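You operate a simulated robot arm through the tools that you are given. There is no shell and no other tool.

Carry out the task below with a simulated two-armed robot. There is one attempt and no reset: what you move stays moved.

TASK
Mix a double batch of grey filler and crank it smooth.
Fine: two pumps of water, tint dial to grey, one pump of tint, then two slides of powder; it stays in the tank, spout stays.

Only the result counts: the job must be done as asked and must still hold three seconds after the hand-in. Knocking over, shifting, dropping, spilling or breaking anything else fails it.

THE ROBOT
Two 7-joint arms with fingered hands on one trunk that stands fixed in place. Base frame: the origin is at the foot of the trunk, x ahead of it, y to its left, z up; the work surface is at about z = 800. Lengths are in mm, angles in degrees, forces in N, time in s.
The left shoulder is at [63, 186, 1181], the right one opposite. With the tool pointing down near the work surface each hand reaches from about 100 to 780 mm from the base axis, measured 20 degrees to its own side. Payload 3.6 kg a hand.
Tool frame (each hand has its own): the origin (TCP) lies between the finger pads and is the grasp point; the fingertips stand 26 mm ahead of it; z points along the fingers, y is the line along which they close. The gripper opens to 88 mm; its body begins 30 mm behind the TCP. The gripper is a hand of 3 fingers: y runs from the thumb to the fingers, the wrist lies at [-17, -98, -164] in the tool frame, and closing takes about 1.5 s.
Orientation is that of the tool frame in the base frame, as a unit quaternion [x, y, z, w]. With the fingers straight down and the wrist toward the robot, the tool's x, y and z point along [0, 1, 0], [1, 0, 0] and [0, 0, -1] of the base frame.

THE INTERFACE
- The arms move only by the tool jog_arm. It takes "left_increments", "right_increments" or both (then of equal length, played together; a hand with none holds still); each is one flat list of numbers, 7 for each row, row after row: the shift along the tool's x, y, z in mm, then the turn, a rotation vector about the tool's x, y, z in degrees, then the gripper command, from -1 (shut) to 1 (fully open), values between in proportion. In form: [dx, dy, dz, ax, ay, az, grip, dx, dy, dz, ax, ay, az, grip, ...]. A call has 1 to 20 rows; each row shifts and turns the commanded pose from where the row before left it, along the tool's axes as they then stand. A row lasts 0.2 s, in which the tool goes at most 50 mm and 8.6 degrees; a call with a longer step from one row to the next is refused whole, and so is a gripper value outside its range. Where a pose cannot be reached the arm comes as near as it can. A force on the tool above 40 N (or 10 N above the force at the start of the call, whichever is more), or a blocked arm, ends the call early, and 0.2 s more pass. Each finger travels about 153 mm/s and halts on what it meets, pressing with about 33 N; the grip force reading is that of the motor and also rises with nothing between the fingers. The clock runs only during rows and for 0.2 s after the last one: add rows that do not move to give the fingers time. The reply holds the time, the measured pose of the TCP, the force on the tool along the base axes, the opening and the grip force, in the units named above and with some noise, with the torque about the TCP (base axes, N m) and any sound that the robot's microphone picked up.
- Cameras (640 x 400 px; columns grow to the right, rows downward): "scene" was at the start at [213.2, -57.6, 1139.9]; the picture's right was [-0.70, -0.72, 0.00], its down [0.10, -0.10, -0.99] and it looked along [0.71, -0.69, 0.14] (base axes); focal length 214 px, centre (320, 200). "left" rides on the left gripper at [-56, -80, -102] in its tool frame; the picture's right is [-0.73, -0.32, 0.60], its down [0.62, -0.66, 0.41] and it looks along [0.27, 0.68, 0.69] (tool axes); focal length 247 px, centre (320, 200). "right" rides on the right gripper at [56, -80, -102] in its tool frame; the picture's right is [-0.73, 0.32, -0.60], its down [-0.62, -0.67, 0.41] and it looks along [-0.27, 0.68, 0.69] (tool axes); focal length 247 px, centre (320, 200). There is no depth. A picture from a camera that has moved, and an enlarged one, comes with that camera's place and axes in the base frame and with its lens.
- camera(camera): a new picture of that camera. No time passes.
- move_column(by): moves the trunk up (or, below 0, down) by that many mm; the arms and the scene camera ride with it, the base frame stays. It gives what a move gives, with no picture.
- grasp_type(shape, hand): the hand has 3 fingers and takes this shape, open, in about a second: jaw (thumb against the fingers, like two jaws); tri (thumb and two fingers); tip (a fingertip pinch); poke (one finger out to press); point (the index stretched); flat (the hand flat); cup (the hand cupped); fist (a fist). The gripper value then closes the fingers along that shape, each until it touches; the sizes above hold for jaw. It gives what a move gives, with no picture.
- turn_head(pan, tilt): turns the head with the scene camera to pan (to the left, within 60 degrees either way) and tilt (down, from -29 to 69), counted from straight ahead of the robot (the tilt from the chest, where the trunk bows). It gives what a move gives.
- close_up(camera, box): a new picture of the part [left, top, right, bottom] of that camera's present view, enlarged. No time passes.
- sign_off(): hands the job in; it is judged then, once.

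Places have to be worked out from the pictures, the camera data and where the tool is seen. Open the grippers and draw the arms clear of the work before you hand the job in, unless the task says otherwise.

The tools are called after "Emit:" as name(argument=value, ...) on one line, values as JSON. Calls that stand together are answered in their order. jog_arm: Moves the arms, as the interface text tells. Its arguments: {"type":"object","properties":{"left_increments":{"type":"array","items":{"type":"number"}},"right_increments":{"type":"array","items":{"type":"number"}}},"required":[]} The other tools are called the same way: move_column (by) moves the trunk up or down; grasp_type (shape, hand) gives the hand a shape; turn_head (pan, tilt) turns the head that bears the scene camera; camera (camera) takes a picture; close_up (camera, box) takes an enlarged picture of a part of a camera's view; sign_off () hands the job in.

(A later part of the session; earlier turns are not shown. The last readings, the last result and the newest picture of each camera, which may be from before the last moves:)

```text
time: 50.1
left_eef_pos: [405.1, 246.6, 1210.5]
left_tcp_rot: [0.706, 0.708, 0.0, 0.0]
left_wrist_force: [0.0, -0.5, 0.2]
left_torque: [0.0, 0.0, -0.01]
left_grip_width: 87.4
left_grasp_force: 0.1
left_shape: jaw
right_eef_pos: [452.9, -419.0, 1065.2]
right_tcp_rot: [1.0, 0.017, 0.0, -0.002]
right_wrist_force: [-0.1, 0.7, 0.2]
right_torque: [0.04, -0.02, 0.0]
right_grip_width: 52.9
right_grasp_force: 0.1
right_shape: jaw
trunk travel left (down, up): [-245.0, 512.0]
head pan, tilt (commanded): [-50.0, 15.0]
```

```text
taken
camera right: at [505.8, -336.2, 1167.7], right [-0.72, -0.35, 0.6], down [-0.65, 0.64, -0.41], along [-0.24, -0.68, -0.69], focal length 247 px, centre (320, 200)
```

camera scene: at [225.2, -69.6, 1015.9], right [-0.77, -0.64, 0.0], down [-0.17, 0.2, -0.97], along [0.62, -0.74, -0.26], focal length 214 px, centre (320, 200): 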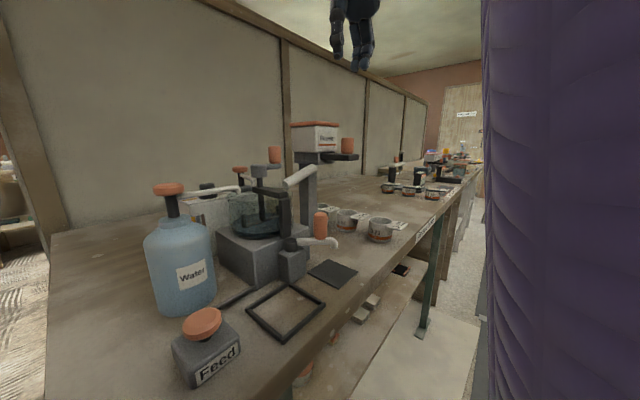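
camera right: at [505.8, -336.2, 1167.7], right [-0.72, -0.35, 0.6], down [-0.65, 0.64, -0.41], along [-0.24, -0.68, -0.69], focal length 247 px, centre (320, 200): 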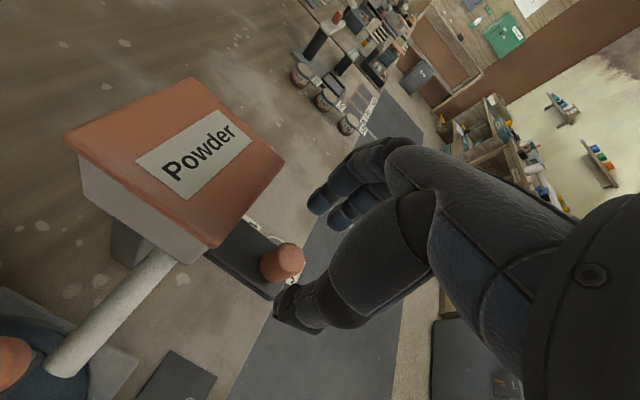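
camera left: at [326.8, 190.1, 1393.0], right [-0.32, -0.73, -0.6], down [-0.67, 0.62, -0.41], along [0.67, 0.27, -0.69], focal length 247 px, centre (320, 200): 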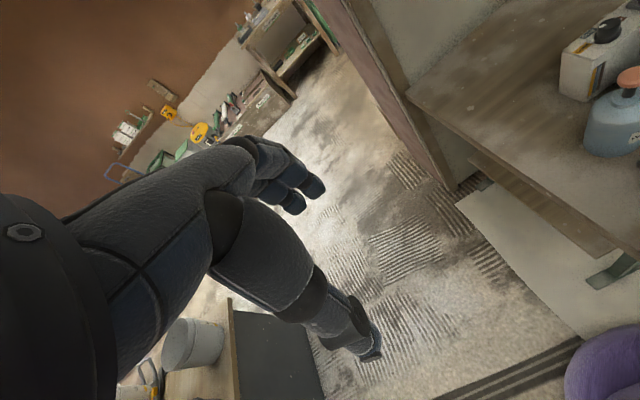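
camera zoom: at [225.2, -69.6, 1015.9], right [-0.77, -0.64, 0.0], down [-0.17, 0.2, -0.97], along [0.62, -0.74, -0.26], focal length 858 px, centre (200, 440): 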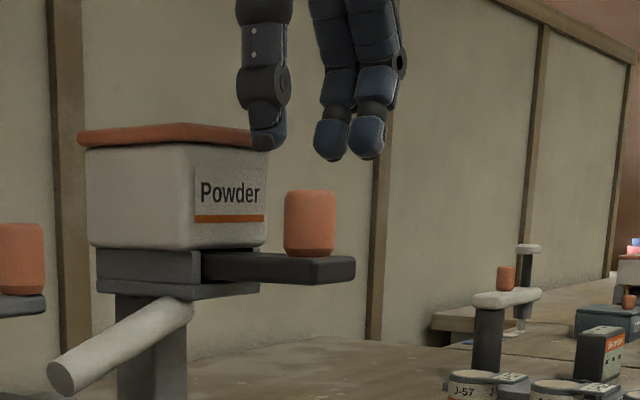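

The thumb and fingers straddle the knob evenly. I lower 36 mm and close on it.

Emit:
jog_arm(right_increments=[0, 0, 14, 0, 0, 0, 0.2, 0, 0, 14, 0, 0, 0, 0.2, 0, 0, 8, 0, 0, 0, 0.2, 0, 0, 0, 0, 0, 0, 0.2])

Emit:
close_up(camera="scene", box=[290, 110, 390, 175])

Emit:
close_up(camera="right", box=[200, 150, 400, 350])

```text
time: 51.1
left_eef_pos: [406.0, 246.4, 1211.3]
left_tcp_rot: [0.706, 0.708, 0.0, 0.0]
left_wrist_force: [1.0, -0.3, 0.5]
left_torque: [0.0, 0.02, 0.0]
left_grip_width: 87.7
left_grasp_force: 0.0
left_shape: jaw
right_eef_pos: [453.2, -418.2, 1029.6]
right_tcp_rot: [1.0, 0.017, 0.0, -0.001]
right_wrist_force: [1.2, -0.9, 0.6]
right_torque: [0.02, -0.02, -0.01]
right_grip_width: 53.2
right_grasp_force: 0.1
right_shape: jaw
trunk travel left (down, up): [-245.0, 512.0]
head pan, tilt (commanded): [-50.0, 15.0]
```

```text
6.15 times, centred on (340, 142) of scene
camera zoom: at [225.4, -69.6, 1015.8], right [-0.77, -0.64, 0.0], down [-0.17, 0.2, -0.97], along [0.62, -0.74, -0.26], focal length 1320 px, centre (197, 554)
```

zoom: 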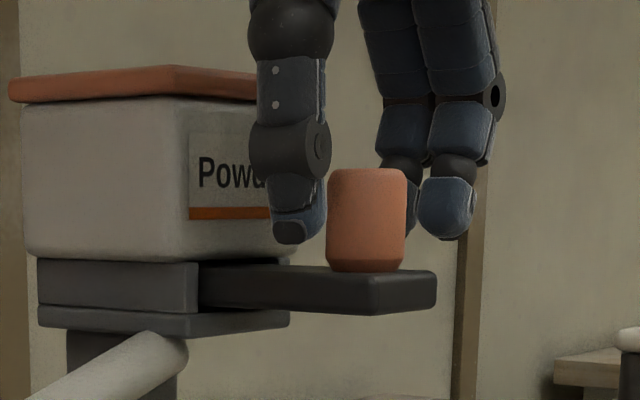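

```text
2.00 times, centred on (300, 250) of right
camera zoom: at [506.6, -336.2, 1131.9], right [-0.72, -0.35, 0.6], down [-0.65, 0.64, -0.41], along [-0.24, -0.68, -0.69], focal length 494 px, centre (360, 100)
```

zoom: 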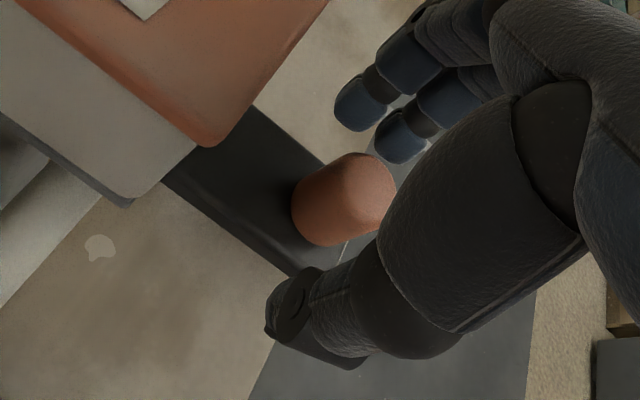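

The knob sits between thumb and fingers. I close the hand.

Emit:
jog_arm(right_increments=[0, 0, 0, 0, 0, 0, -0.2, 0, 0, 0, 0, 0, 0, -0.5, 0, 0, 0, 0, 0, 0, -1, 0, 0, 0, 0, 0, 0, -1, 0, 0, 0, 0, 0, 0, -1])

Emit:
close_up(camera="scene", box=[290, 110, 390, 175])

```text
time: 52.3
left_eef_pos: [405.1, 245.8, 1210.0]
left_tcp_rot: [0.707, 0.708, 0.0, 0.0]
left_wrist_force: [0.7, -0.7, 0.7]
left_torque: [0.04, 0.01, 0.02]
left_grip_width: 87.7
left_grasp_force: 0.1
left_shape: jaw
right_eef_pos: [452.8, -418.0, 1029.2]
right_tcp_rot: [1.0, 0.018, -0.001, -0.001]
right_wrist_force: [-1.5, 0.8, -2.8]
right_torque: [-0.03, 0.04, -0.01]
right_grip_width: 15.4
right_grasp_force: 33.2
right_shape: jaw
trunk travel left (down, up): [-245.0, 512.0]
head pan, tilt (commanded): [-50.0, 15.0]
```

```text
6.15 times, centred on (340, 142) of scene
camera zoom: at [225.4, -69.7, 1015.8], right [-0.77, -0.64, 0.0], down [-0.17, 0.2, -0.97], along [0.62, -0.74, -0.26], focal length 1320 px, centre (197, 554)
```

zoom: 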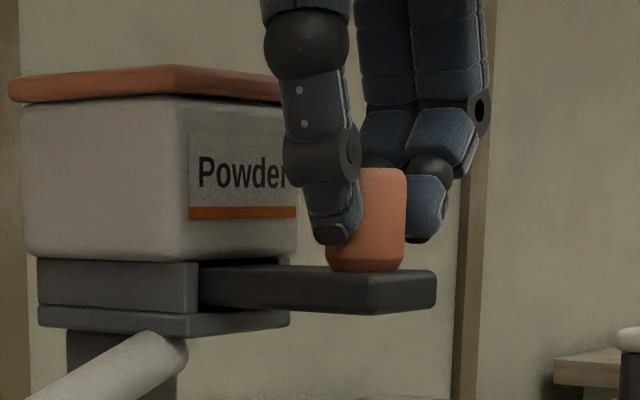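

The grip is on. I test the travel direction by pulling gently toward the robot (tool −x) a few mm.

Emit:
jog_arm(right_increments=[-2, 0, 0, 0, 0, 0, -1, -2, 0, 0, 0, 0, 0, -1, 0, 0, 0, 0, 0, 0, -1])

Emit:
close_up(camera="scene", box=[290, 110, 390, 175])

```text
time: 53.1
left_eef_pos: [406.2, 246.6, 1211.1]
left_tcp_rot: [0.706, 0.708, 0.0, -0.001]
left_wrist_force: [0.3, -0.2, -1.1]
left_torque: [0.0, 0.02, 0.0]
left_grip_width: 87.8
left_grasp_force: 0.0
left_shape: jaw
right_eef_pos: [449.1, -419.1, 1029.3]
right_tcp_rot: [1.0, 0.018, -0.001, -0.002]
right_wrist_force: [-0.4, 1.6, -4.4]
right_torque: [0.02, -0.01, 0.01]
right_grip_width: 15.5
right_grasp_force: 32.9
right_shape: jaw
trunk travel left (down, up): [-245.0, 512.0]
head pan, tilt (commanded): [-50.0, 15.0]
```

```text
6.15 times, centred on (340, 142) of scene
camera zoom: at [225.6, -69.7, 1015.7], right [-0.77, -0.64, 0.0], down [-0.17, 0.2, -0.97], along [0.62, -0.74, -0.26], focal length 1320 px, centre (197, 554)
```

zoom: 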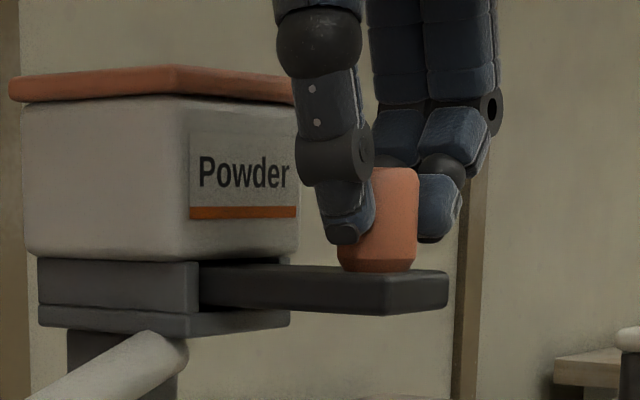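

The slide moved out freely with almost no force, so the stroke is a pull. I continue pulling 24 mm and check.

Emit:
jog_arm(right_increments=[-6, 0, 0, 0, 0, 0, -1, -6, 0, 0, 0, 0, 0, -1, -6, 0, 0, 0, 0, 0, -1, -6, 0, 0, 0, 0, 0, -1, 0, 0, 0, 0, 0, 0, -1])

Emit:
close_up(camera="scene", box=[220, 110, 400, 240])

```text
time: 54.3
left_eef_pos: [405.6, 245.7, 1210.7]
left_tcp_rot: [0.706, 0.708, 0.0, 0.0]
left_wrist_force: [-1.0, -0.1, -0.5]
left_torque: [0.0, -0.01, -0.03]
left_grip_width: 87.7
left_grasp_force: 0.0
left_shape: jaw
right_eef_pos: [425.2, -419.0, 1028.6]
right_tcp_rot: [1.0, 0.018, -0.001, -0.002]
right_wrist_force: [0.6, 4.3, -8.5]
right_torque: [0.1, -0.02, 0.05]
right_grip_width: 15.2
right_grasp_force: 33.1
right_shape: jaw
trunk travel left (down, up): [-245.0, 512.0]
head pan, tilt (commanded): [-50.0, 15.0]
```

```text
3.08 times, centred on (310, 175) of scene
camera zoom: at [225.8, -69.5, 1015.7], right [-0.77, -0.64, 0.0], down [-0.17, 0.2, -0.97], along [0.62, -0.74, -0.26], focal length 660 px, centre (351, 277)
```

zoom: 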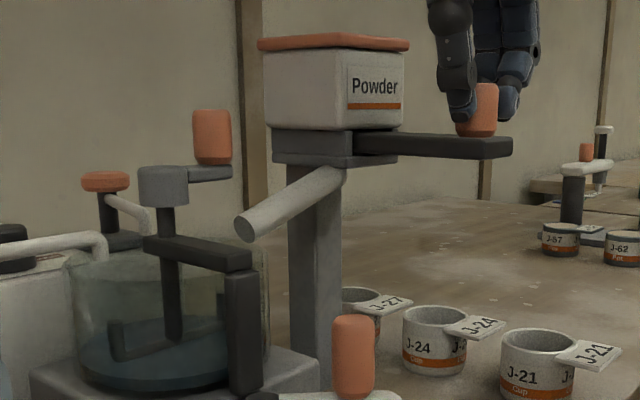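

28 mm out, still free, and no powder is visible yet. I keep pulling in smaller steps to find the end stop.

Emit:
jog_arm(right_increments=[-4, 0, 0, 0, 0, 0, -1, -4, 0, 0, 0, 0, 0, -1, -4, 0, 0, 0, 0, 0, -1, 0, 0, 0, 0, 0, 0, -1])

Emit:
close_up(camera="scene", box=[220, 110, 400, 240])

```text
time: 55.3
left_eef_pos: [405.4, 247.0, 1211.2]
left_tcp_rot: [0.706, 0.708, -0.001, -0.001]
left_wrist_force: [-0.1, -0.5, 0.7]
left_torque: [0.01, 0.0, 0.0]
left_grip_width: 87.7
left_grasp_force: 0.1
left_shape: jaw
right_eef_pos: [413.0, -420.9, 1028.9]
right_tcp_rot: [1.0, 0.018, -0.001, -0.002]
right_wrist_force: [0.0, 8.8, -10.7]
right_torque: [0.15, 0.02, -0.03]
right_grip_width: 14.7
right_grasp_force: 33.5
right_shape: jaw
trunk travel left (down, up): [-245.0, 512.0]
head pan, tilt (commanded): [-50.0, 15.0]
```

```text
3.08 times, centred on (310, 175) of scene
camera zoom: at [225.9, -69.1, 1015.7], right [-0.77, -0.64, 0.0], down [-0.17, 0.2, -0.97], along [0.62, -0.74, -0.26], focal length 660 px, centre (351, 277)
```

zoom: 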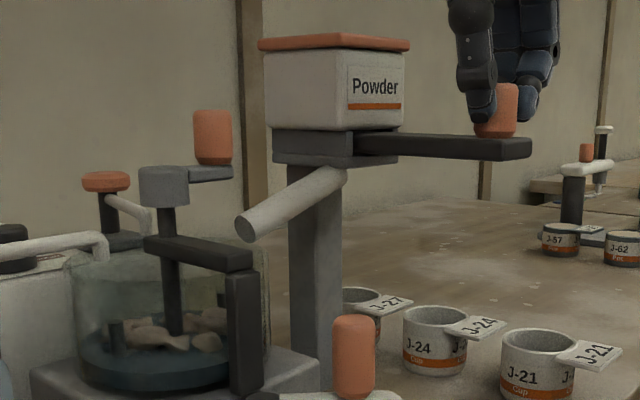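

Powder lumps have appeared in the tank, so the slide dispensed at about 40 mm. I ease out a few mm more to make sure of the end stop.

Emit:
jog_arm(right_increments=[-2, -0.5, 0, 0, 0, 0, -1, -2, -0.5, 0, 0, 0, 0, -1, 0, 0, 0, 0, 0, 0, -1])

Emit:
close_up(camera="scene", box=[220, 110, 400, 240])

```text
time: 56.1
left_eef_pos: [408.9, 246.4, 1210.5]
left_tcp_rot: [0.707, 0.707, -0.002, -0.001]
left_wrist_force: [-0.1, -0.1, -0.2]
left_torque: [0.02, 0.0, 0.04]
left_grip_width: 87.8
left_grasp_force: 0.1
left_shape: jaw
right_eef_pos: [411.8, -419.1, 1029.7]
right_tcp_rot: [1.0, 0.019, 0.001, -0.001]
right_wrist_force: [13.6, 4.9, -6.9]
right_torque: [0.06, -0.23, 0.06]
right_grip_width: 14.9
right_grasp_force: 32.7
right_shape: jaw
trunk travel left (down, up): [-245.0, 512.0]
head pan, tilt (commanded): [-50.0, 15.0]
```

```text
3.08 times, centred on (310, 175) of scene
camera zoom: at [227.3, -69.5, 1015.4], right [-0.77, -0.64, 0.0], down [-0.17, 0.2, -0.97], along [0.62, -0.74, -0.26], focal length 660 px, centre (351, 277)
```

zoom: 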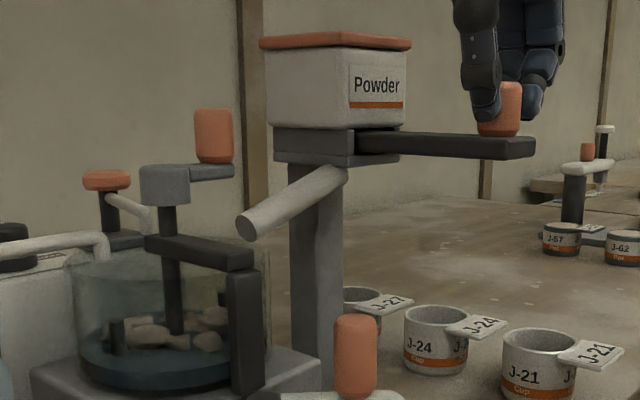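

The outer stop is at about x = 412. I push the slide back in to its rest position at x ≈ 453.

Emit:
jog_arm(right_increments=[6, 0, 0, 0, 0, 0, -1, 6, 0, 0, 0, 0, 0, -1, 6, 0, 0, 0, 0, 0, -1, 6, 0, 0, 0, 0, 0, -1, 6, 0, 0, 0, 0, 0, -1, 5, 0, 0, 0, 0, 0, -1, 4, 0, 0, 0, 0, 0, -1, 2, 0, 0, 0, 0, 0, -1, 0, 0, 0, 0, 0, 0, -1])

Emit:
close_up(camera="scene", box=[220, 110, 400, 240])

```text
time: 58.1
left_eef_pos: [406.1, 245.1, 1212.2]
left_tcp_rot: [0.707, 0.707, 0.0, -0.002]
left_wrist_force: [-0.2, 0.4, -0.5]
left_torque: [-0.01, 0.03, -0.02]
left_grip_width: 87.7
left_grasp_force: 0.1
left_shape: jaw
right_eef_pos: [450.6, -419.8, 1029.5]
right_tcp_rot: [1.0, 0.017, -0.001, -0.002]
right_wrist_force: [0.3, -3.0, -5.5]
right_torque: [-0.07, -0.01, 0.01]
right_grip_width: 14.4
right_grasp_force: 32.9
right_shape: jaw
trunk travel left (down, up): [-245.0, 512.0]
head pan, tilt (commanded): [-50.0, 15.0]
```

```text
3.08 times, centred on (310, 175) of scene
camera zoom: at [225.7, -70.5, 1015.7], right [-0.77, -0.64, 0.0], down [-0.17, 0.2, -0.97], along [0.62, -0.74, -0.26], focal length 660 px, centre (351, 277)
```

zoom: 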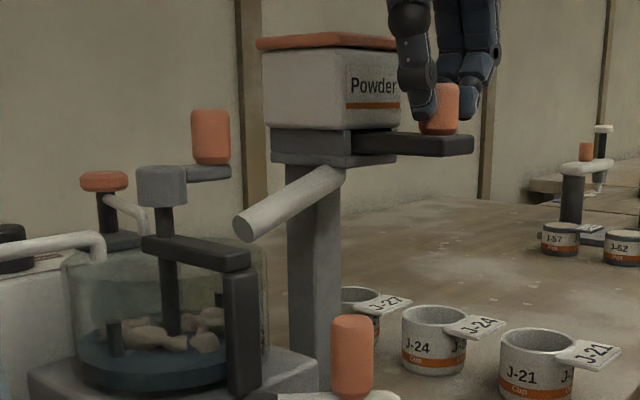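

Nearly back. I push a little more to seat it at the inner stop.

Emit:
jog_arm(right_increments=[2, 0, 0, 0, 0, 0, -1, 2, 0, 0, 0, 0, 0, -1, 0, 0, 0, 0, 0, 0, -1])

Emit:
close_up(camera="scene", box=[290, 110, 390, 175])

```text
time: 58.9
left_eef_pos: [405.7, 244.4, 1212.1]
left_tcp_rot: [0.707, 0.708, 0.001, -0.001]
left_wrist_force: [-0.5, 0.3, 0.1]
left_torque: [0.02, -0.04, -0.02]
left_grip_width: 87.5
left_grasp_force: 0.0
left_shape: jaw
right_eef_pos: [453.9, -418.9, 1029.6]
right_tcp_rot: [1.0, 0.017, -0.001, -0.002]
right_wrist_force: [-4.3, -5.8, -7.2]
right_torque: [-0.14, 0.07, -0.02]
right_grip_width: 14.5
right_grasp_force: 32.9
right_shape: jaw
trunk travel left (down, up): [-245.0, 512.0]
head pan, tilt (commanded): [-50.0, 15.0]
```

```text
6.15 times, centred on (340, 142) of scene
camera zoom: at [225.3, -70.6, 1015.7], right [-0.77, -0.64, 0.0], down [-0.17, 0.2, -0.97], along [0.62, -0.74, -0.26], focal length 1320 px, centre (197, 554)
```

zoom: 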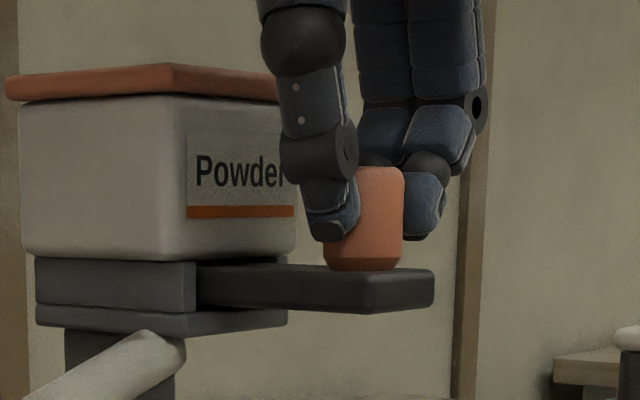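

The slide is home against the inner stop. Now the second slide: pull out to the stop.

Emit:
jog_arm(right_increments=[-6, -0.2, 0, 0, 0, 0, -1, -6, -0.2, 0, 0, 0, 0, -1, -6, -0.2, 0, 0, 0, 0, -1, -6, -0.2, 0, 0, 0, 0, -1, -6, -0.2, 0, 0, 0, 0, -1, -6, -0.2, 0, 0, 0, 0, -1, -4, -0.2, 0, 0, 0, 0, -1, -2, 0, 0, 0, 0, 0, -1, 0, 0, 0, 0, 0, 0, -1])

Emit:
close_up(camera="scene", box=[220, 110, 400, 240])

```text
time: 60.9
left_eef_pos: [405.9, 246.1, 1211.3]
left_tcp_rot: [0.706, 0.708, 0.0, -0.001]
left_wrist_force: [0.5, 0.0, 0.3]
left_torque: [-0.01, -0.01, -0.01]
left_grip_width: 87.5
left_grasp_force: 0.1
left_shape: jaw
right_eef_pos: [413.0, -418.3, 1030.6]
right_tcp_rot: [1.0, 0.017, -0.001, -0.002]
right_wrist_force: [2.0, -0.7, -7.8]
right_torque: [-0.04, -0.05, 0.02]
right_grip_width: 14.4
right_grasp_force: 33.1
right_shape: jaw
trunk travel left (down, up): [-245.0, 512.0]
head pan, tilt (commanded): [-50.0, 15.0]
```

```text
3.08 times, centred on (310, 175) of scene
camera zoom: at [225.9, -70.0, 1015.6], right [-0.77, -0.64, 0.0], down [-0.17, 0.2, -0.97], along [0.62, -0.74, -0.26], focal length 660 px, centre (351, 277)
```

zoom: 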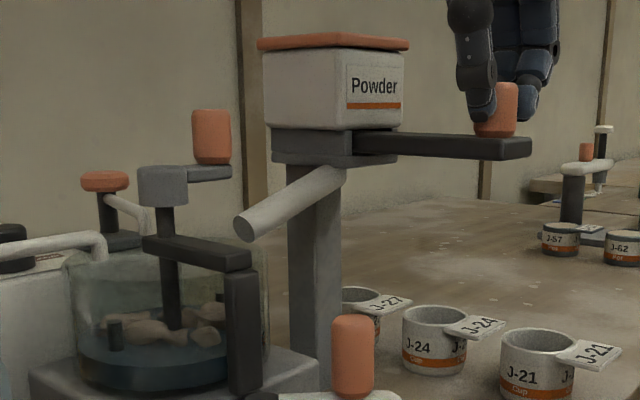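

The lumps sit a bit higher now. I ease to the outer stop and zoom on the tank to confirm the second dose.

Emit:
jog_arm(right_increments=[-2, 0, 0, 0, 0, 0, -1, -1, 0, 0, 0, 0, 0, -1, 0, 0, 0, 0, 0, 0, -1])

Emit:
close_up(camera="scene", box=[220, 160, 320, 240])

```text
time: 61.7
left_eef_pos: [407.6, 246.5, 1210.5]
left_tcp_rot: [0.706, 0.708, -0.001, -0.001]
left_wrist_force: [-0.1, -0.4, 0.2]
left_torque: [0.05, -0.02, -0.02]
left_grip_width: 87.8
left_grasp_force: 0.1
left_shape: jaw
right_eef_pos: [411.8, -416.7, 1029.3]
right_tcp_rot: [1.0, 0.017, 0.0, -0.001]
right_wrist_force: [14.6, 1.2, -5.8]
right_torque: [-0.01, -0.23, 0.11]
right_grip_width: 14.5
right_grasp_force: 33.1
right_shape: jaw
trunk travel left (down, up): [-245.0, 512.0]
head pan, tilt (commanded): [-50.0, 15.0]
```

```text
5.00 times, centred on (270, 200) of scene
camera zoom: at [227.2, -69.8, 1015.4], right [-0.77, -0.64, 0.0], down [-0.17, 0.2, -0.97], along [0.62, -0.74, -0.26], focal length 1072 px, centre (570, 200)
```

zoom: 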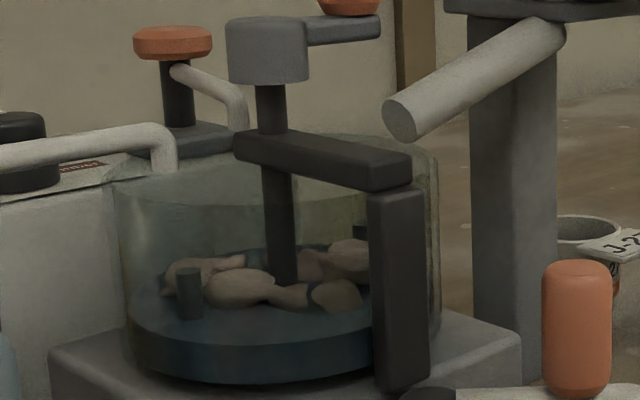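

The outer stop is reached and the level is higher, so two slides are in. I push the slide back home.

Emit:
jog_arm(right_increments=[6, 0.2, 0, 0, 0, 0, -1, 6, 0.2, 0, 0, 0, 0, -1, 6, 0.2, 0, 0, 0, 0, -1, 6, 0.2, 0, 0, 0, 0, -1, 6, 0.2, 0, 0, 0, 0, -1, 5, 0.2, 0, 0, 0, 0, -1, 4, 0.2, 0, 0, 0, 0, -1, 2, 0, 0, 0, 0, 0, -1, 1.5, 0, 0, 0, 0, 0, -1, 0, 0, 0, 0, 0, 0, -1])

Emit:
close_up(camera="scene", box=[290, 110, 390, 175])

Emit:
close_up(camera="scene", box=[220, 160, 320, 240])

```text
time: 63.9
left_eef_pos: [406.0, 246.0, 1212.3]
left_tcp_rot: [0.707, 0.707, 0.0, 0.0]
left_wrist_force: [-0.4, 0.1, 0.1]
left_torque: [0.01, 0.01, -0.02]
left_grip_width: 87.6
left_grasp_force: 0.0
left_shape: jaw
right_eef_pos: [451.6, -417.4, 1029.3]
right_tcp_rot: [1.0, 0.018, 0.0, -0.002]
right_wrist_force: [0.0, -2.1, -5.5]
right_torque: [-0.09, 0.02, 0.01]
right_grip_width: 14.5
right_grasp_force: 33.0
right_shape: jaw
trunk travel left (down, up): [-245.0, 512.0]
head pan, tilt (commanded): [-50.0, 15.0]
```

```text
6.15 times, centred on (340, 142) of scene
camera zoom: at [225.6, -70.1, 1015.7], right [-0.77, -0.64, 0.0], down [-0.17, 0.2, -0.97], along [0.62, -0.74, -0.26], focal length 1320 px, centre (197, 554)
```

zoom: 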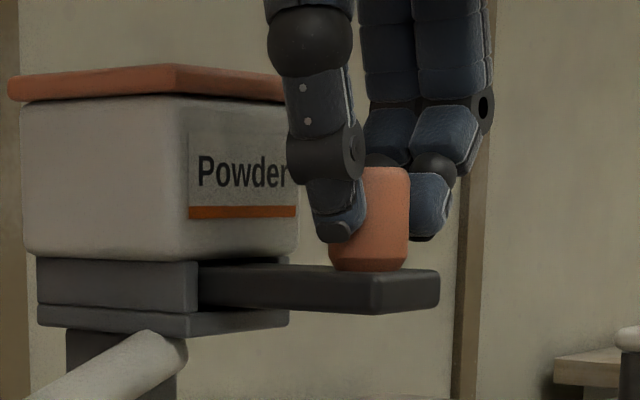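

```text
5.00 times, centred on (270, 200) of scene
camera zoom: at [225.6, -70.1, 1015.7], right [-0.77, -0.64, 0.0], down [-0.17, 0.2, -0.97], along [0.62, -0.74, -0.26], focal length 1072 px, centre (570, 200)
```

zoom: 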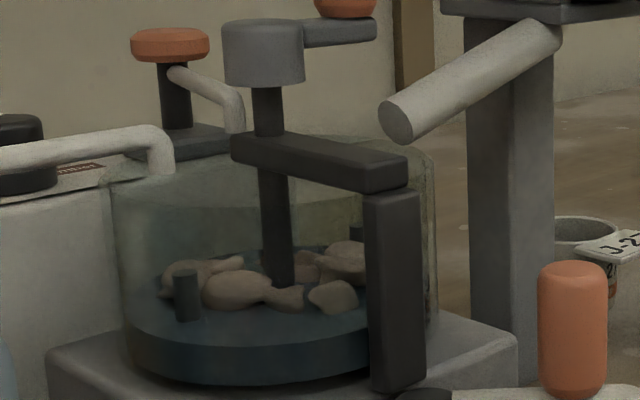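

I seat the slide the last 2 mm, release it and lift clear.

Emit:
jog_arm(right_increments=[2, 0, 0, 0, 0, 0, -1, 0.5, 0, 0, 0, 0, 0, -1, 0, 0, 0, 0, 0, 0, -0.3, 0, 0, 0, 0, 0, 0, 0.1, 0, 0, 0, 0, 0, 0, 0.2, 0, 0, 0, 0, 0, 0, 0.2, 0, 0, -20, 0, 0, 0, 0.2, 0, 0, -40, 0, 0, 0, 0.2, 0, 0, -40, 0, 0, 0, 0.2, 0, 0, 0, 0, 0, 0, 0.2])

Emit:
close_up(camera="scene", box=[210, 110, 390, 240])

Emit:
camera(camera="right")

```text
time: 66.1
left_eef_pos: [405.9, 246.4, 1210.0]
left_tcp_rot: [0.706, 0.708, -0.001, -0.001]
left_wrist_force: [-0.7, -0.7, -0.7]
left_torque: [-0.01, 0.03, 0.01]
left_grip_width: 87.5
left_grasp_force: 0.0
left_shape: jaw
right_eef_pos: [454.4, -417.9, 1128.9]
right_tcp_rot: [1.0, 0.017, -0.001, -0.001]
right_wrist_force: [0.4, -0.5, -0.3]
right_torque: [-0.01, 0.0, -0.02]
right_grip_width: 52.4
right_grasp_force: 0.0
right_shape: jaw
trunk travel left (down, up): [-245.0, 512.0]
head pan, tilt (commanded): [-50.0, 15.0]
```

```text
3.08 times, centred on (300, 175) of scene
camera zoom: at [225.5, -69.8, 1015.7], right [-0.77, -0.64, 0.0], down [-0.17, 0.2, -0.97], along [0.62, -0.74, -0.26], focal length 660 px, centre (382, 277)
```

zoom: 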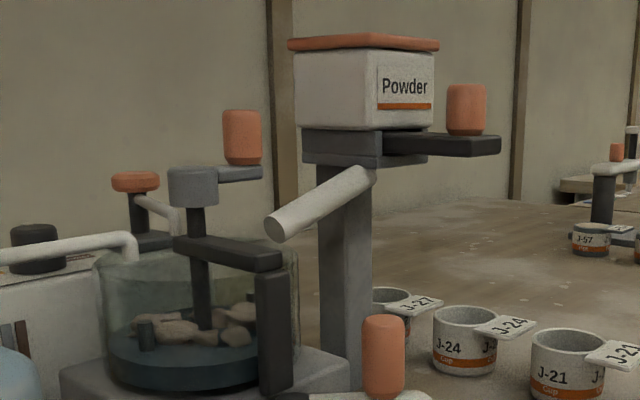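

```text
taken
camera right: at [508.7, -335.6, 1231.6], right [-0.72, -0.35, 0.6], down [-0.65, 0.64, -0.41], along [-0.24, -0.68, -0.69], focal length 247 px, centre (320, 200)
```

right: 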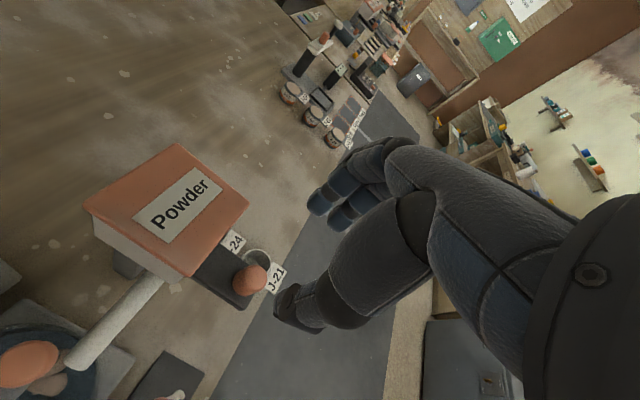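

Both powder doses are in and the slide is home. Next is the crank: I lift, bring the yaw back to 0°, and view the crank hub and knob up close.

Emit:
jog_arm(right_increments=[0, 0, -20, 0, 0, -8, 0.2, 0, 0, 0, 0, 0, -8, 0.2, 0, 0, 0, 0, 0, -8, 0.2, 0, 0, 0, 0, 0, -8, 0.2, 0, 0, 0, 0, 0, -8, 0.2, 0, 0, 0, 0, 0, -8, 0.2, 0, 0, 0, 0, 0, -8, 0.2, 0, 0, 0, 0, 0, -8, 0.2, 0, 0, 0, 0, 0, -8, 0.2, 0, 0, 0, 0, 0, -8, 0.2, 0, 0, 0, 0, 0, -8, 0.2, 30, 5, 0, 0, 0, 0, 0.2, 30, 5, 0, 0, 0, 0, 0.2, 28, 5, 0, 0, 0, 0, 0.2, 0, 0, 0, 0, 0, 0, 0.2])

Emit:
camera(camera="right")

Emit:
close_up(camera="right", box=[160, 150, 320, 270])

Emit:
close_up(camera="scene", box=[230, 130, 330, 230])

```text
time: 69.3
left_eef_pos: [408.0, 246.4, 1211.7]
left_tcp_rot: [0.706, 0.708, -0.001, -0.001]
left_wrist_force: [-0.5, 0.5, 0.3]
left_torque: [0.03, -0.01, 0.01]
left_grip_width: 87.9
left_grasp_force: 0.0
left_shape: jaw
right_eef_pos: [469.6, -329.7, 1150.0]
right_tcp_rot: [0.707, 0.707, 0.002, -0.002]
right_wrist_force: [0.0, 0.5, 0.4]
right_torque: [0.01, 0.0, 0.0]
right_grip_width: 52.2
right_grasp_force: 0.1
right_shape: jaw
trunk travel left (down, up): [-245.0, 512.0]
head pan, tilt (commanded): [-50.0, 15.0]
```

```text
taken
camera right: at [388.1, -274.2, 1253.4], right [0.32, -0.74, 0.6], down [-0.67, -0.62, -0.41], along [0.67, -0.26, -0.69], focal length 247 px, centre (320, 200)
```

right: 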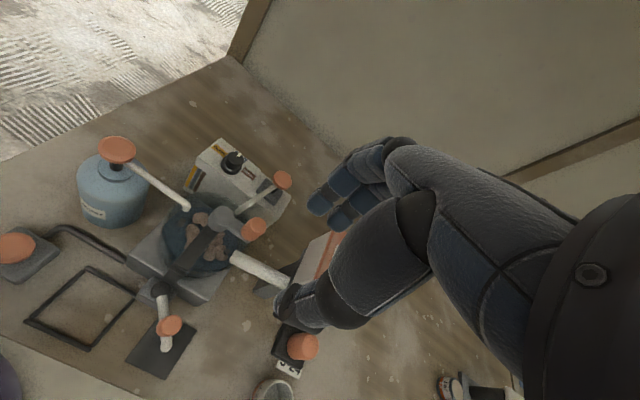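

```text
3.33 times, centred on (240, 210) of right
camera zoom: at [388.1, -274.2, 1253.4], right [0.32, -0.74, 0.6], down [-0.67, -0.62, -0.41], along [0.67, -0.26, -0.69], focal length 823 px, centre (587, 167)
```

zoom: 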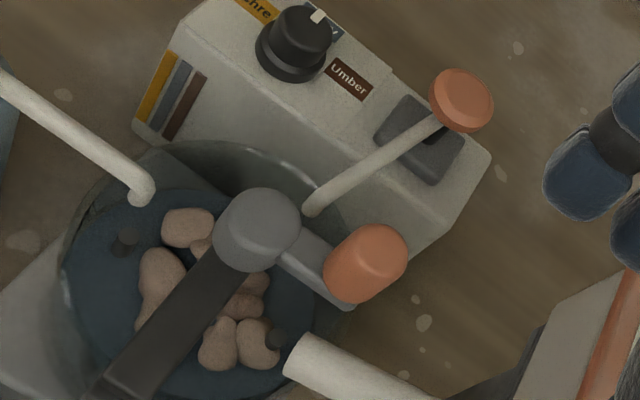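

```text
4.00 times, centred on (280, 180) of scene
camera zoom: at [225.3, -70.1, 1015.8], right [-0.77, -0.64, 0.0], down [-0.17, 0.2, -0.97], along [0.62, -0.74, -0.26], focal length 858 px, centre (480, 280)
```

zoom: 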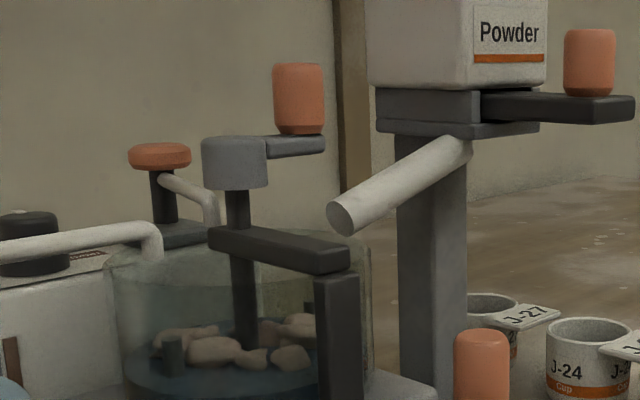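

The hub is at about (531,-277) and the crank knob at (531.5,-312), z 979–1011, giving a radius of about 35 mm. I move above the knob and descend partway.

Emit:
jog_arm(right_increments=[9, 31, 0, 0, 0, 0, 0.2, 9, 31, 0, 0, 0, 0, 0.2, 0, 0, 35, 0, 0, 0, 0.2, 0, 0, 35, 0, 0, 0, 0.2, 0, 0, 22, 0, 0, 0, 0.2, 0, 0, 0, 0, 0, 0, 0.2])

Emit:
camera(camera="scene")

Emit:
close_up(camera="scene", box=[230, 100, 350, 175])

Emit:
camera(camera="right")

```text
time: 70.7
left_eef_pos: [405.8, 246.4, 1211.7]
left_tcp_rot: [0.707, 0.707, 0.001, 0.0]
left_wrist_force: [-0.4, 0.8, -1.2]
left_torque: [-0.04, 0.04, -0.01]
left_grip_width: 87.7
left_grasp_force: 0.0
left_shape: jaw
right_eef_pos: [530.4, -311.3, 1056.0]
right_tcp_rot: [0.708, 0.707, 0.001, 0.0]
right_wrist_force: [0.0, 0.0, -0.1]
right_torque: [-0.01, 0.04, -0.04]
right_grip_width: 52.4
right_grasp_force: 0.0
right_shape: jaw
trunk travel left (down, up): [-245.0, 512.0]
head pan, tilt (commanded): [-50.0, 15.0]
```

```text
taken
camera scene: at [225.4, -69.6, 1015.9], right [-0.77, -0.64, 0.0], down [-0.17, 0.2, -0.97], along [0.62, -0.74, -0.26], focal length 214 px, centre (320, 200)
```

scene: 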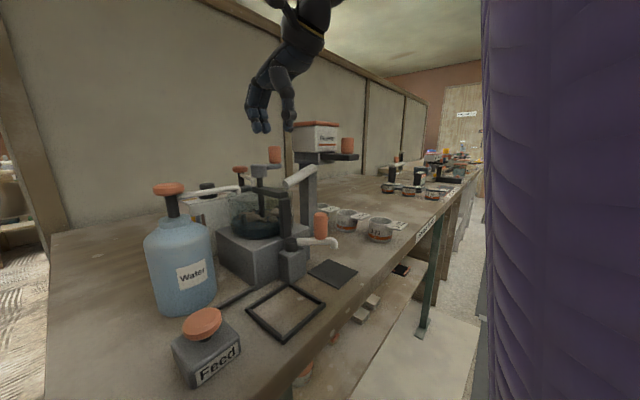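

```text
5.33 times, centred on (290, 138) of scene
camera zoom: at [225.4, -69.6, 1015.9], right [-0.77, -0.64, 0.0], down [-0.17, 0.2, -0.97], along [0.62, -0.74, -0.26], focal length 1144 px, centre (480, 533)
```

zoom: 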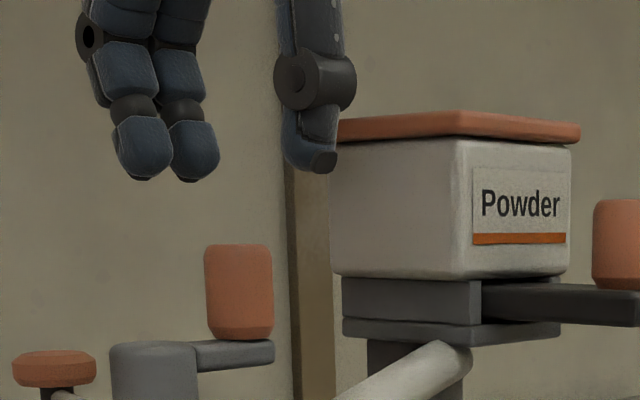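

```text
taken
camera right: at [449.8, -255.1, 1159.1], right [0.32, -0.74, 0.6], down [-0.67, -0.62, -0.41], along [0.68, -0.27, -0.69], focal length 247 px, centre (320, 200)
```

right: 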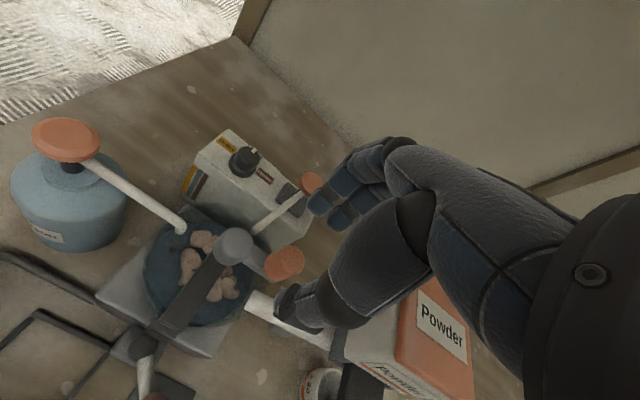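

The knob lies centred under the open fingers. I lower 44 mm to the grip height.

Emit:
jog_arm(right_increments=[-0.5, 1, 20, 0, 0, 0, 0.2, 0, 0, 16, 0, 0, 0, 0.2, 0, 0, 8, 0, 0, 0, 0.2, 0, 0, 0, 0, 0, 0, 0.2])

Emit:
close_up(camera="scene", box=[230, 120, 350, 195])

Emit:
close_up(camera="right", box=[220, 170, 380, 290])

```text
time: 71.7
left_eef_pos: [405.2, 245.3, 1211.9]
left_tcp_rot: [0.707, 0.707, 0.0, 0.0]
left_wrist_force: [-0.3, -0.8, 0.5]
left_torque: [-0.02, -0.01, 0.03]
left_grip_width: 87.5
left_grasp_force: 0.0
left_shape: jaw
right_eef_pos: [533.2, -313.0, 1013.1]
right_tcp_rot: [0.707, 0.707, 0.001, -0.002]
right_wrist_force: [-0.3, 0.6, 0.3]
right_torque: [0.02, 0.0, 0.01]
right_grip_width: 52.3
right_grasp_force: 0.1
right_shape: jaw
trunk travel left (down, up): [-245.0, 512.0]
head pan, tilt (commanded): [-50.0, 15.0]
```

```text
5.33 times, centred on (290, 158) of scene
camera zoom: at [225.3, -69.7, 1015.8], right [-0.77, -0.64, 0.0], down [-0.17, 0.2, -0.97], along [0.62, -0.74, -0.26], focal length 1144 px, centre (480, 427)
```

zoom: 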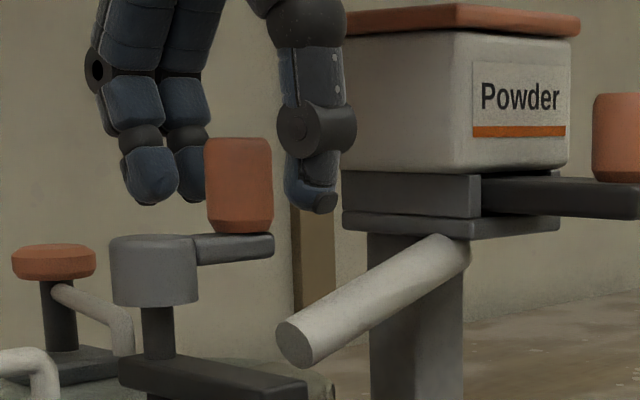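

```text
3.33 times, centred on (300, 230) of right
camera zoom: at [451.6, -255.4, 1116.2], right [0.32, -0.74, 0.6], down [-0.67, -0.62, -0.41], along [0.67, -0.27, -0.69], focal length 823 px, centre (387, 100)
```

zoom: 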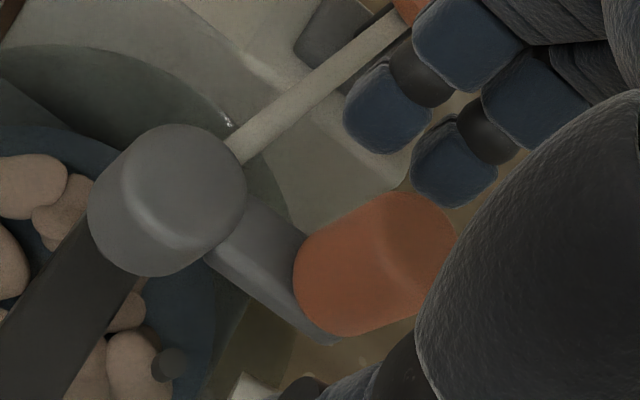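

Well aligned with good overlap. I close on the crank knob.

Emit:
jog_arm(right_increments=[0, 0, 0, 0, 0, 0, -0.2, 0, 0, 0, 0, 0, 0, -0.5, 0, 0, 0, 0, 0, 0, -1, 0, 0, 0, 0, 0, 0, -1, 0, 0, 0, 0, 0, 0, -1])

Emit:
close_up(camera="scene", box=[230, 120, 350, 195])

Emit:
close_up(camera="right", box=[220, 170, 380, 290])

```text
time: 72.9
left_eef_pos: [405.3, 244.6, 1212.3]
left_tcp_rot: [0.707, 0.708, 0.002, 0.0]
left_wrist_force: [0.5, -0.1, 0.0]
left_torque: [0.02, 0.0, -0.03]
left_grip_width: 87.7
left_grasp_force: 0.0
left_shape: jaw
right_eef_pos: [531.0, -314.0, 1012.7]
right_tcp_rot: [0.708, 0.706, 0.0, -0.002]
right_wrist_force: [-1.2, -7.2, -0.5]
right_torque: [-0.15, 0.03, 0.0]
right_grip_width: 10.4
right_grasp_force: 32.7
right_shape: jaw
trunk travel left (down, up): [-245.0, 512.0]
head pan, tilt (commanded): [-50.0, 15.0]
```

```text
5.33 times, centred on (290, 158) of scene
camera zoom: at [225.3, -70.5, 1015.8], right [-0.77, -0.64, 0.0], down [-0.17, 0.2, -0.97], along [0.62, -0.74, -0.26], focal length 1144 px, centre (480, 427)
```

zoom: 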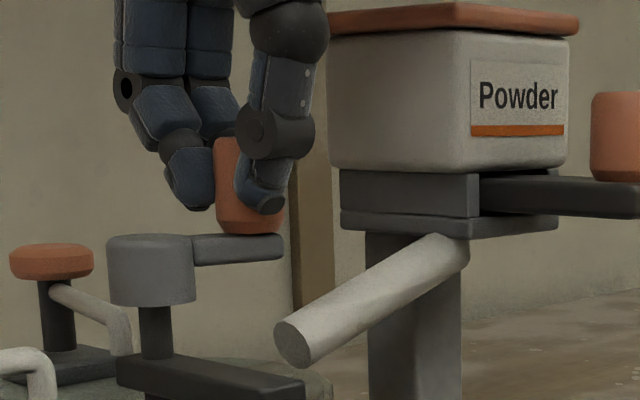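

```text
3.33 times, centred on (300, 230) of right
camera zoom: at [451.6, -256.7, 1116.0], right [0.32, -0.74, 0.6], down [-0.67, -0.62, -0.41], along [0.67, -0.27, -0.69], focal length 823 px, centre (387, 100)
```

zoom: 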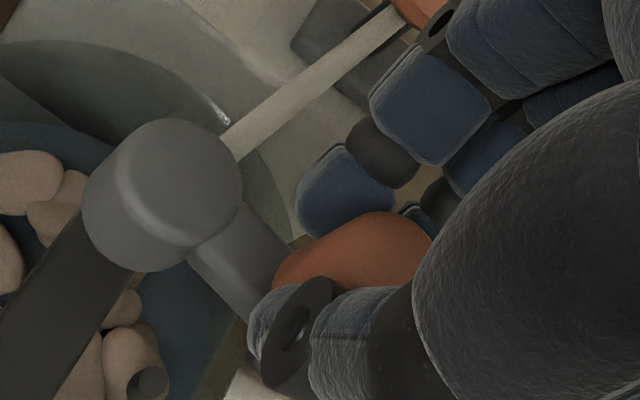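

The grip reading (10 mm) and the −7 N side force show that the knob is off-centre in the fingers. I open again and measure its position before regripping.

Emit:
jog_arm(right_increments=[0, 0, 0, 0, 0, 0, -0.3, 0, 0, 0, 0, 0, 0, 0.1, 0, 0, 0, 0, 0, 0, 0.2, 0, 0, 0, 0, 0, 0, 0.2])

Emit:
close_up(camera="scene", box=[230, 120, 350, 195])

Emit:
close_up(camera="right", box=[220, 170, 380, 290])

```text
time: 73.9
left_eef_pos: [405.5, 246.4, 1210.3]
left_tcp_rot: [0.707, 0.708, -0.001, 0.0]
left_wrist_force: [0.0, -0.2, 0.1]
left_torque: [-0.02, 0.05, -0.01]
left_grip_width: 87.6
left_grasp_force: 0.1
left_shape: jaw
right_eef_pos: [531.0, -311.0, 1014.9]
right_tcp_rot: [0.707, 0.707, 0.002, -0.001]
right_wrist_force: [-0.2, 0.4, 1.0]
right_torque: [0.01, -0.02, 0.0]
right_grip_width: 52.4
right_grasp_force: 0.0
right_shape: jaw
trunk travel left (down, up): [-245.0, 512.0]
head pan, tilt (commanded): [-50.0, 15.0]
```

```text
5.33 times, centred on (290, 158) of scene
camera zoom: at [225.4, -69.7, 1015.8], right [-0.77, -0.64, 0.0], down [-0.17, 0.2, -0.97], along [0.62, -0.74, -0.26], focal length 1144 px, centre (480, 427)
```

zoom: 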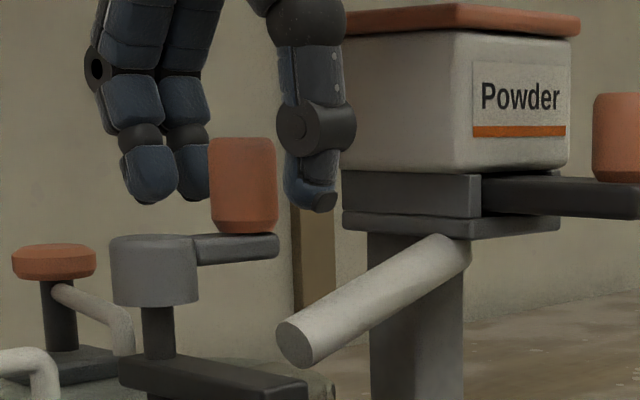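

```text
3.33 times, centred on (300, 230) of right
camera zoom: at [451.7, -255.3, 1116.6], right [0.32, -0.74, 0.6], down [-0.67, -0.62, -0.41], along [0.68, -0.26, -0.69], focal length 823 px, centre (387, 100)
```

zoom: 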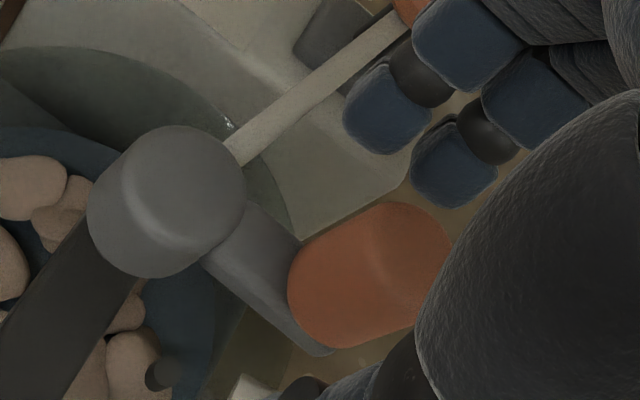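

The knob now reads about (529.5,-313), while the TCP is at (531,-311). I shift by (−1.5,−2) mm, go down 2 mm and regrip.

Emit:
jog_arm(right_increments=[-2.5, -1.5, 2, 0, 0, 0, 0.2, 0, 0, 0, 0, 0, 0, -0.2, 0, 0, 0, 0, 0, 0, -0.5, 0, 0, 0, 0, 0, 0, -1, 0, 0, 0, 0, 0, 0, -1, 0, 0, 0, 0, 0, 0, -1])

Emit:
close_up(camera="scene", box=[230, 120, 350, 195])

Emit:
close_up(camera="right", box=[220, 170, 380, 290])

```text
time: 75.3
left_eef_pos: [405.5, 245.7, 1211.6]
left_tcp_rot: [0.707, 0.707, 0.0, -0.001]
left_wrist_force: [-0.3, -0.4, 0.1]
left_torque: [-0.01, 0.02, 0.0]
left_grip_width: 87.9
left_grasp_force: 0.0
left_shape: jaw
right_eef_pos: [530.7, -315.2, 1011.6]
right_tcp_rot: [0.707, 0.707, 0.001, -0.003]
right_wrist_force: [-0.2, 0.3, -2.3]
right_torque: [0.0, -0.02, 0.05]
right_grip_width: 13.3
right_grasp_force: 32.9
right_shape: jaw
trunk travel left (down, up): [-245.0, 512.0]
head pan, tilt (commanded): [-50.0, 15.0]
```

```text
5.33 times, centred on (290, 158) of scene
camera zoom: at [225.5, -69.7, 1015.8], right [-0.77, -0.64, 0.0], down [-0.17, 0.2, -0.97], along [0.62, -0.74, -0.26], focal length 1144 px, centre (480, 427)
```

zoom: 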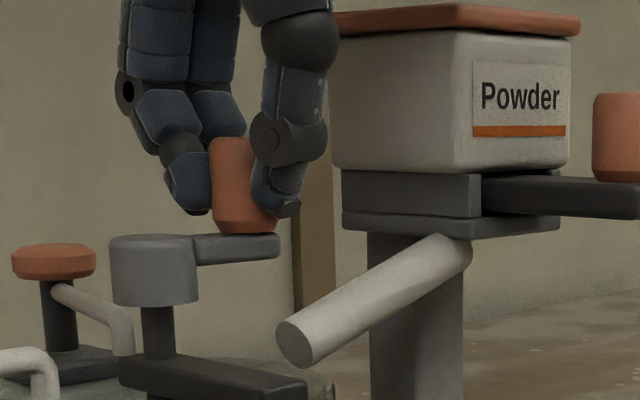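

```text
3.33 times, centred on (300, 230) of right
camera zoom: at [450.3, -258.3, 1114.3], right [0.32, -0.74, 0.6], down [-0.67, -0.62, -0.41], along [0.67, -0.27, -0.69], focal length 823 px, centre (387, 100)
```

zoom: 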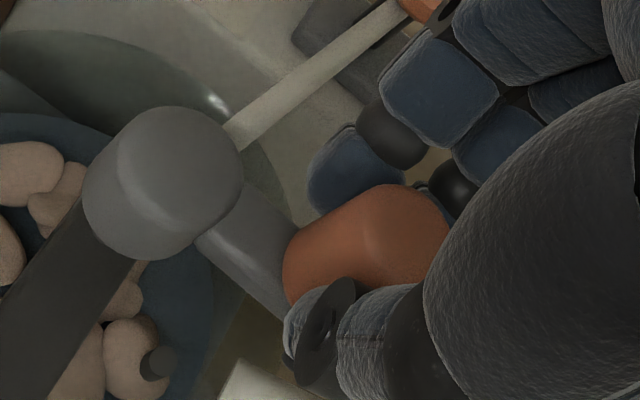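

The grip is now centred (width 13 mm, near-zero forces) with the TCP at about (530.5,-314.5). I crank counter-clockwise a first quarter turn (R≈36 mm about (531,-277)) and check forces.

Emit:
jog_arm(right_increments=[1.76, 11.12, 0, 0, 0, 0, -1, 5.12, 10.04, 0, 0, 0, 0, -1, 7.96, 7.96, 0, 0, 0, 0, -1, 10.04, 5.12, 0, 0, 0, 0, -1, 11.12, 1.76, 0, 0, 0, 0, -1])

Emit:
close_up(camera="scene", box=[210, 110, 370, 230])

Emit:
close_up(camera="right", box=[220, 170, 380, 290])

```text
time: 76.5
left_eef_pos: [406.7, 246.6, 1210.6]
left_tcp_rot: [0.707, 0.707, 0.0, -0.001]
left_wrist_force: [-0.3, 0.4, -0.4]
left_torque: [0.01, 0.04, -0.02]
left_grip_width: 87.7
left_grasp_force: 0.1
left_shape: jaw
right_eef_pos: [567.8, -277.6, 1010.0]
right_tcp_rot: [0.706, 0.708, 0.0, -0.002]
right_wrist_force: [8.4, 1.2, -4.6]
right_torque: [0.04, -0.21, -0.01]
right_grip_width: 12.6
right_grasp_force: 32.8
right_shape: jaw
trunk travel left (down, up): [-245.0, 512.0]
head pan, tilt (commanded): [-50.0, 15.0]
```

```text
3.33 times, centred on (290, 170) of scene
camera zoom: at [226.6, -69.4, 1015.5], right [-0.77, -0.64, 0.0], down [-0.17, 0.2, -0.97], along [0.62, -0.74, -0.26], focal length 715 px, centre (420, 300)
```

zoom: 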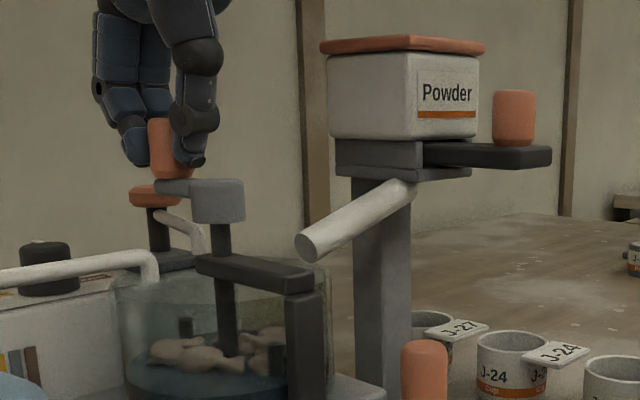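

```text
3.33 times, centred on (300, 230) of right
camera zoom: at [487.5, -221.6, 1114.7], right [0.32, -0.74, 0.59], down [-0.67, -0.62, -0.41], along [0.67, -0.26, -0.69], focal length 823 px, centre (387, 100)
```

zoom: 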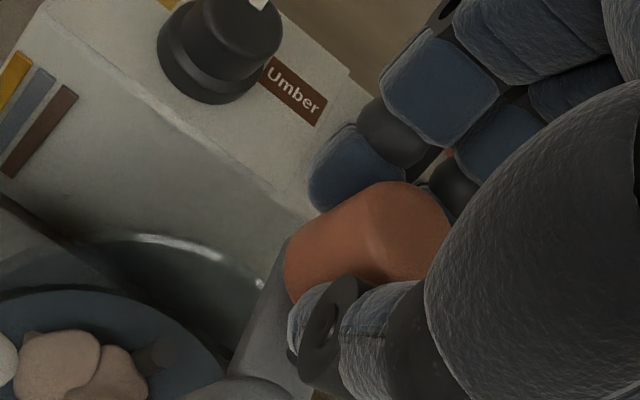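

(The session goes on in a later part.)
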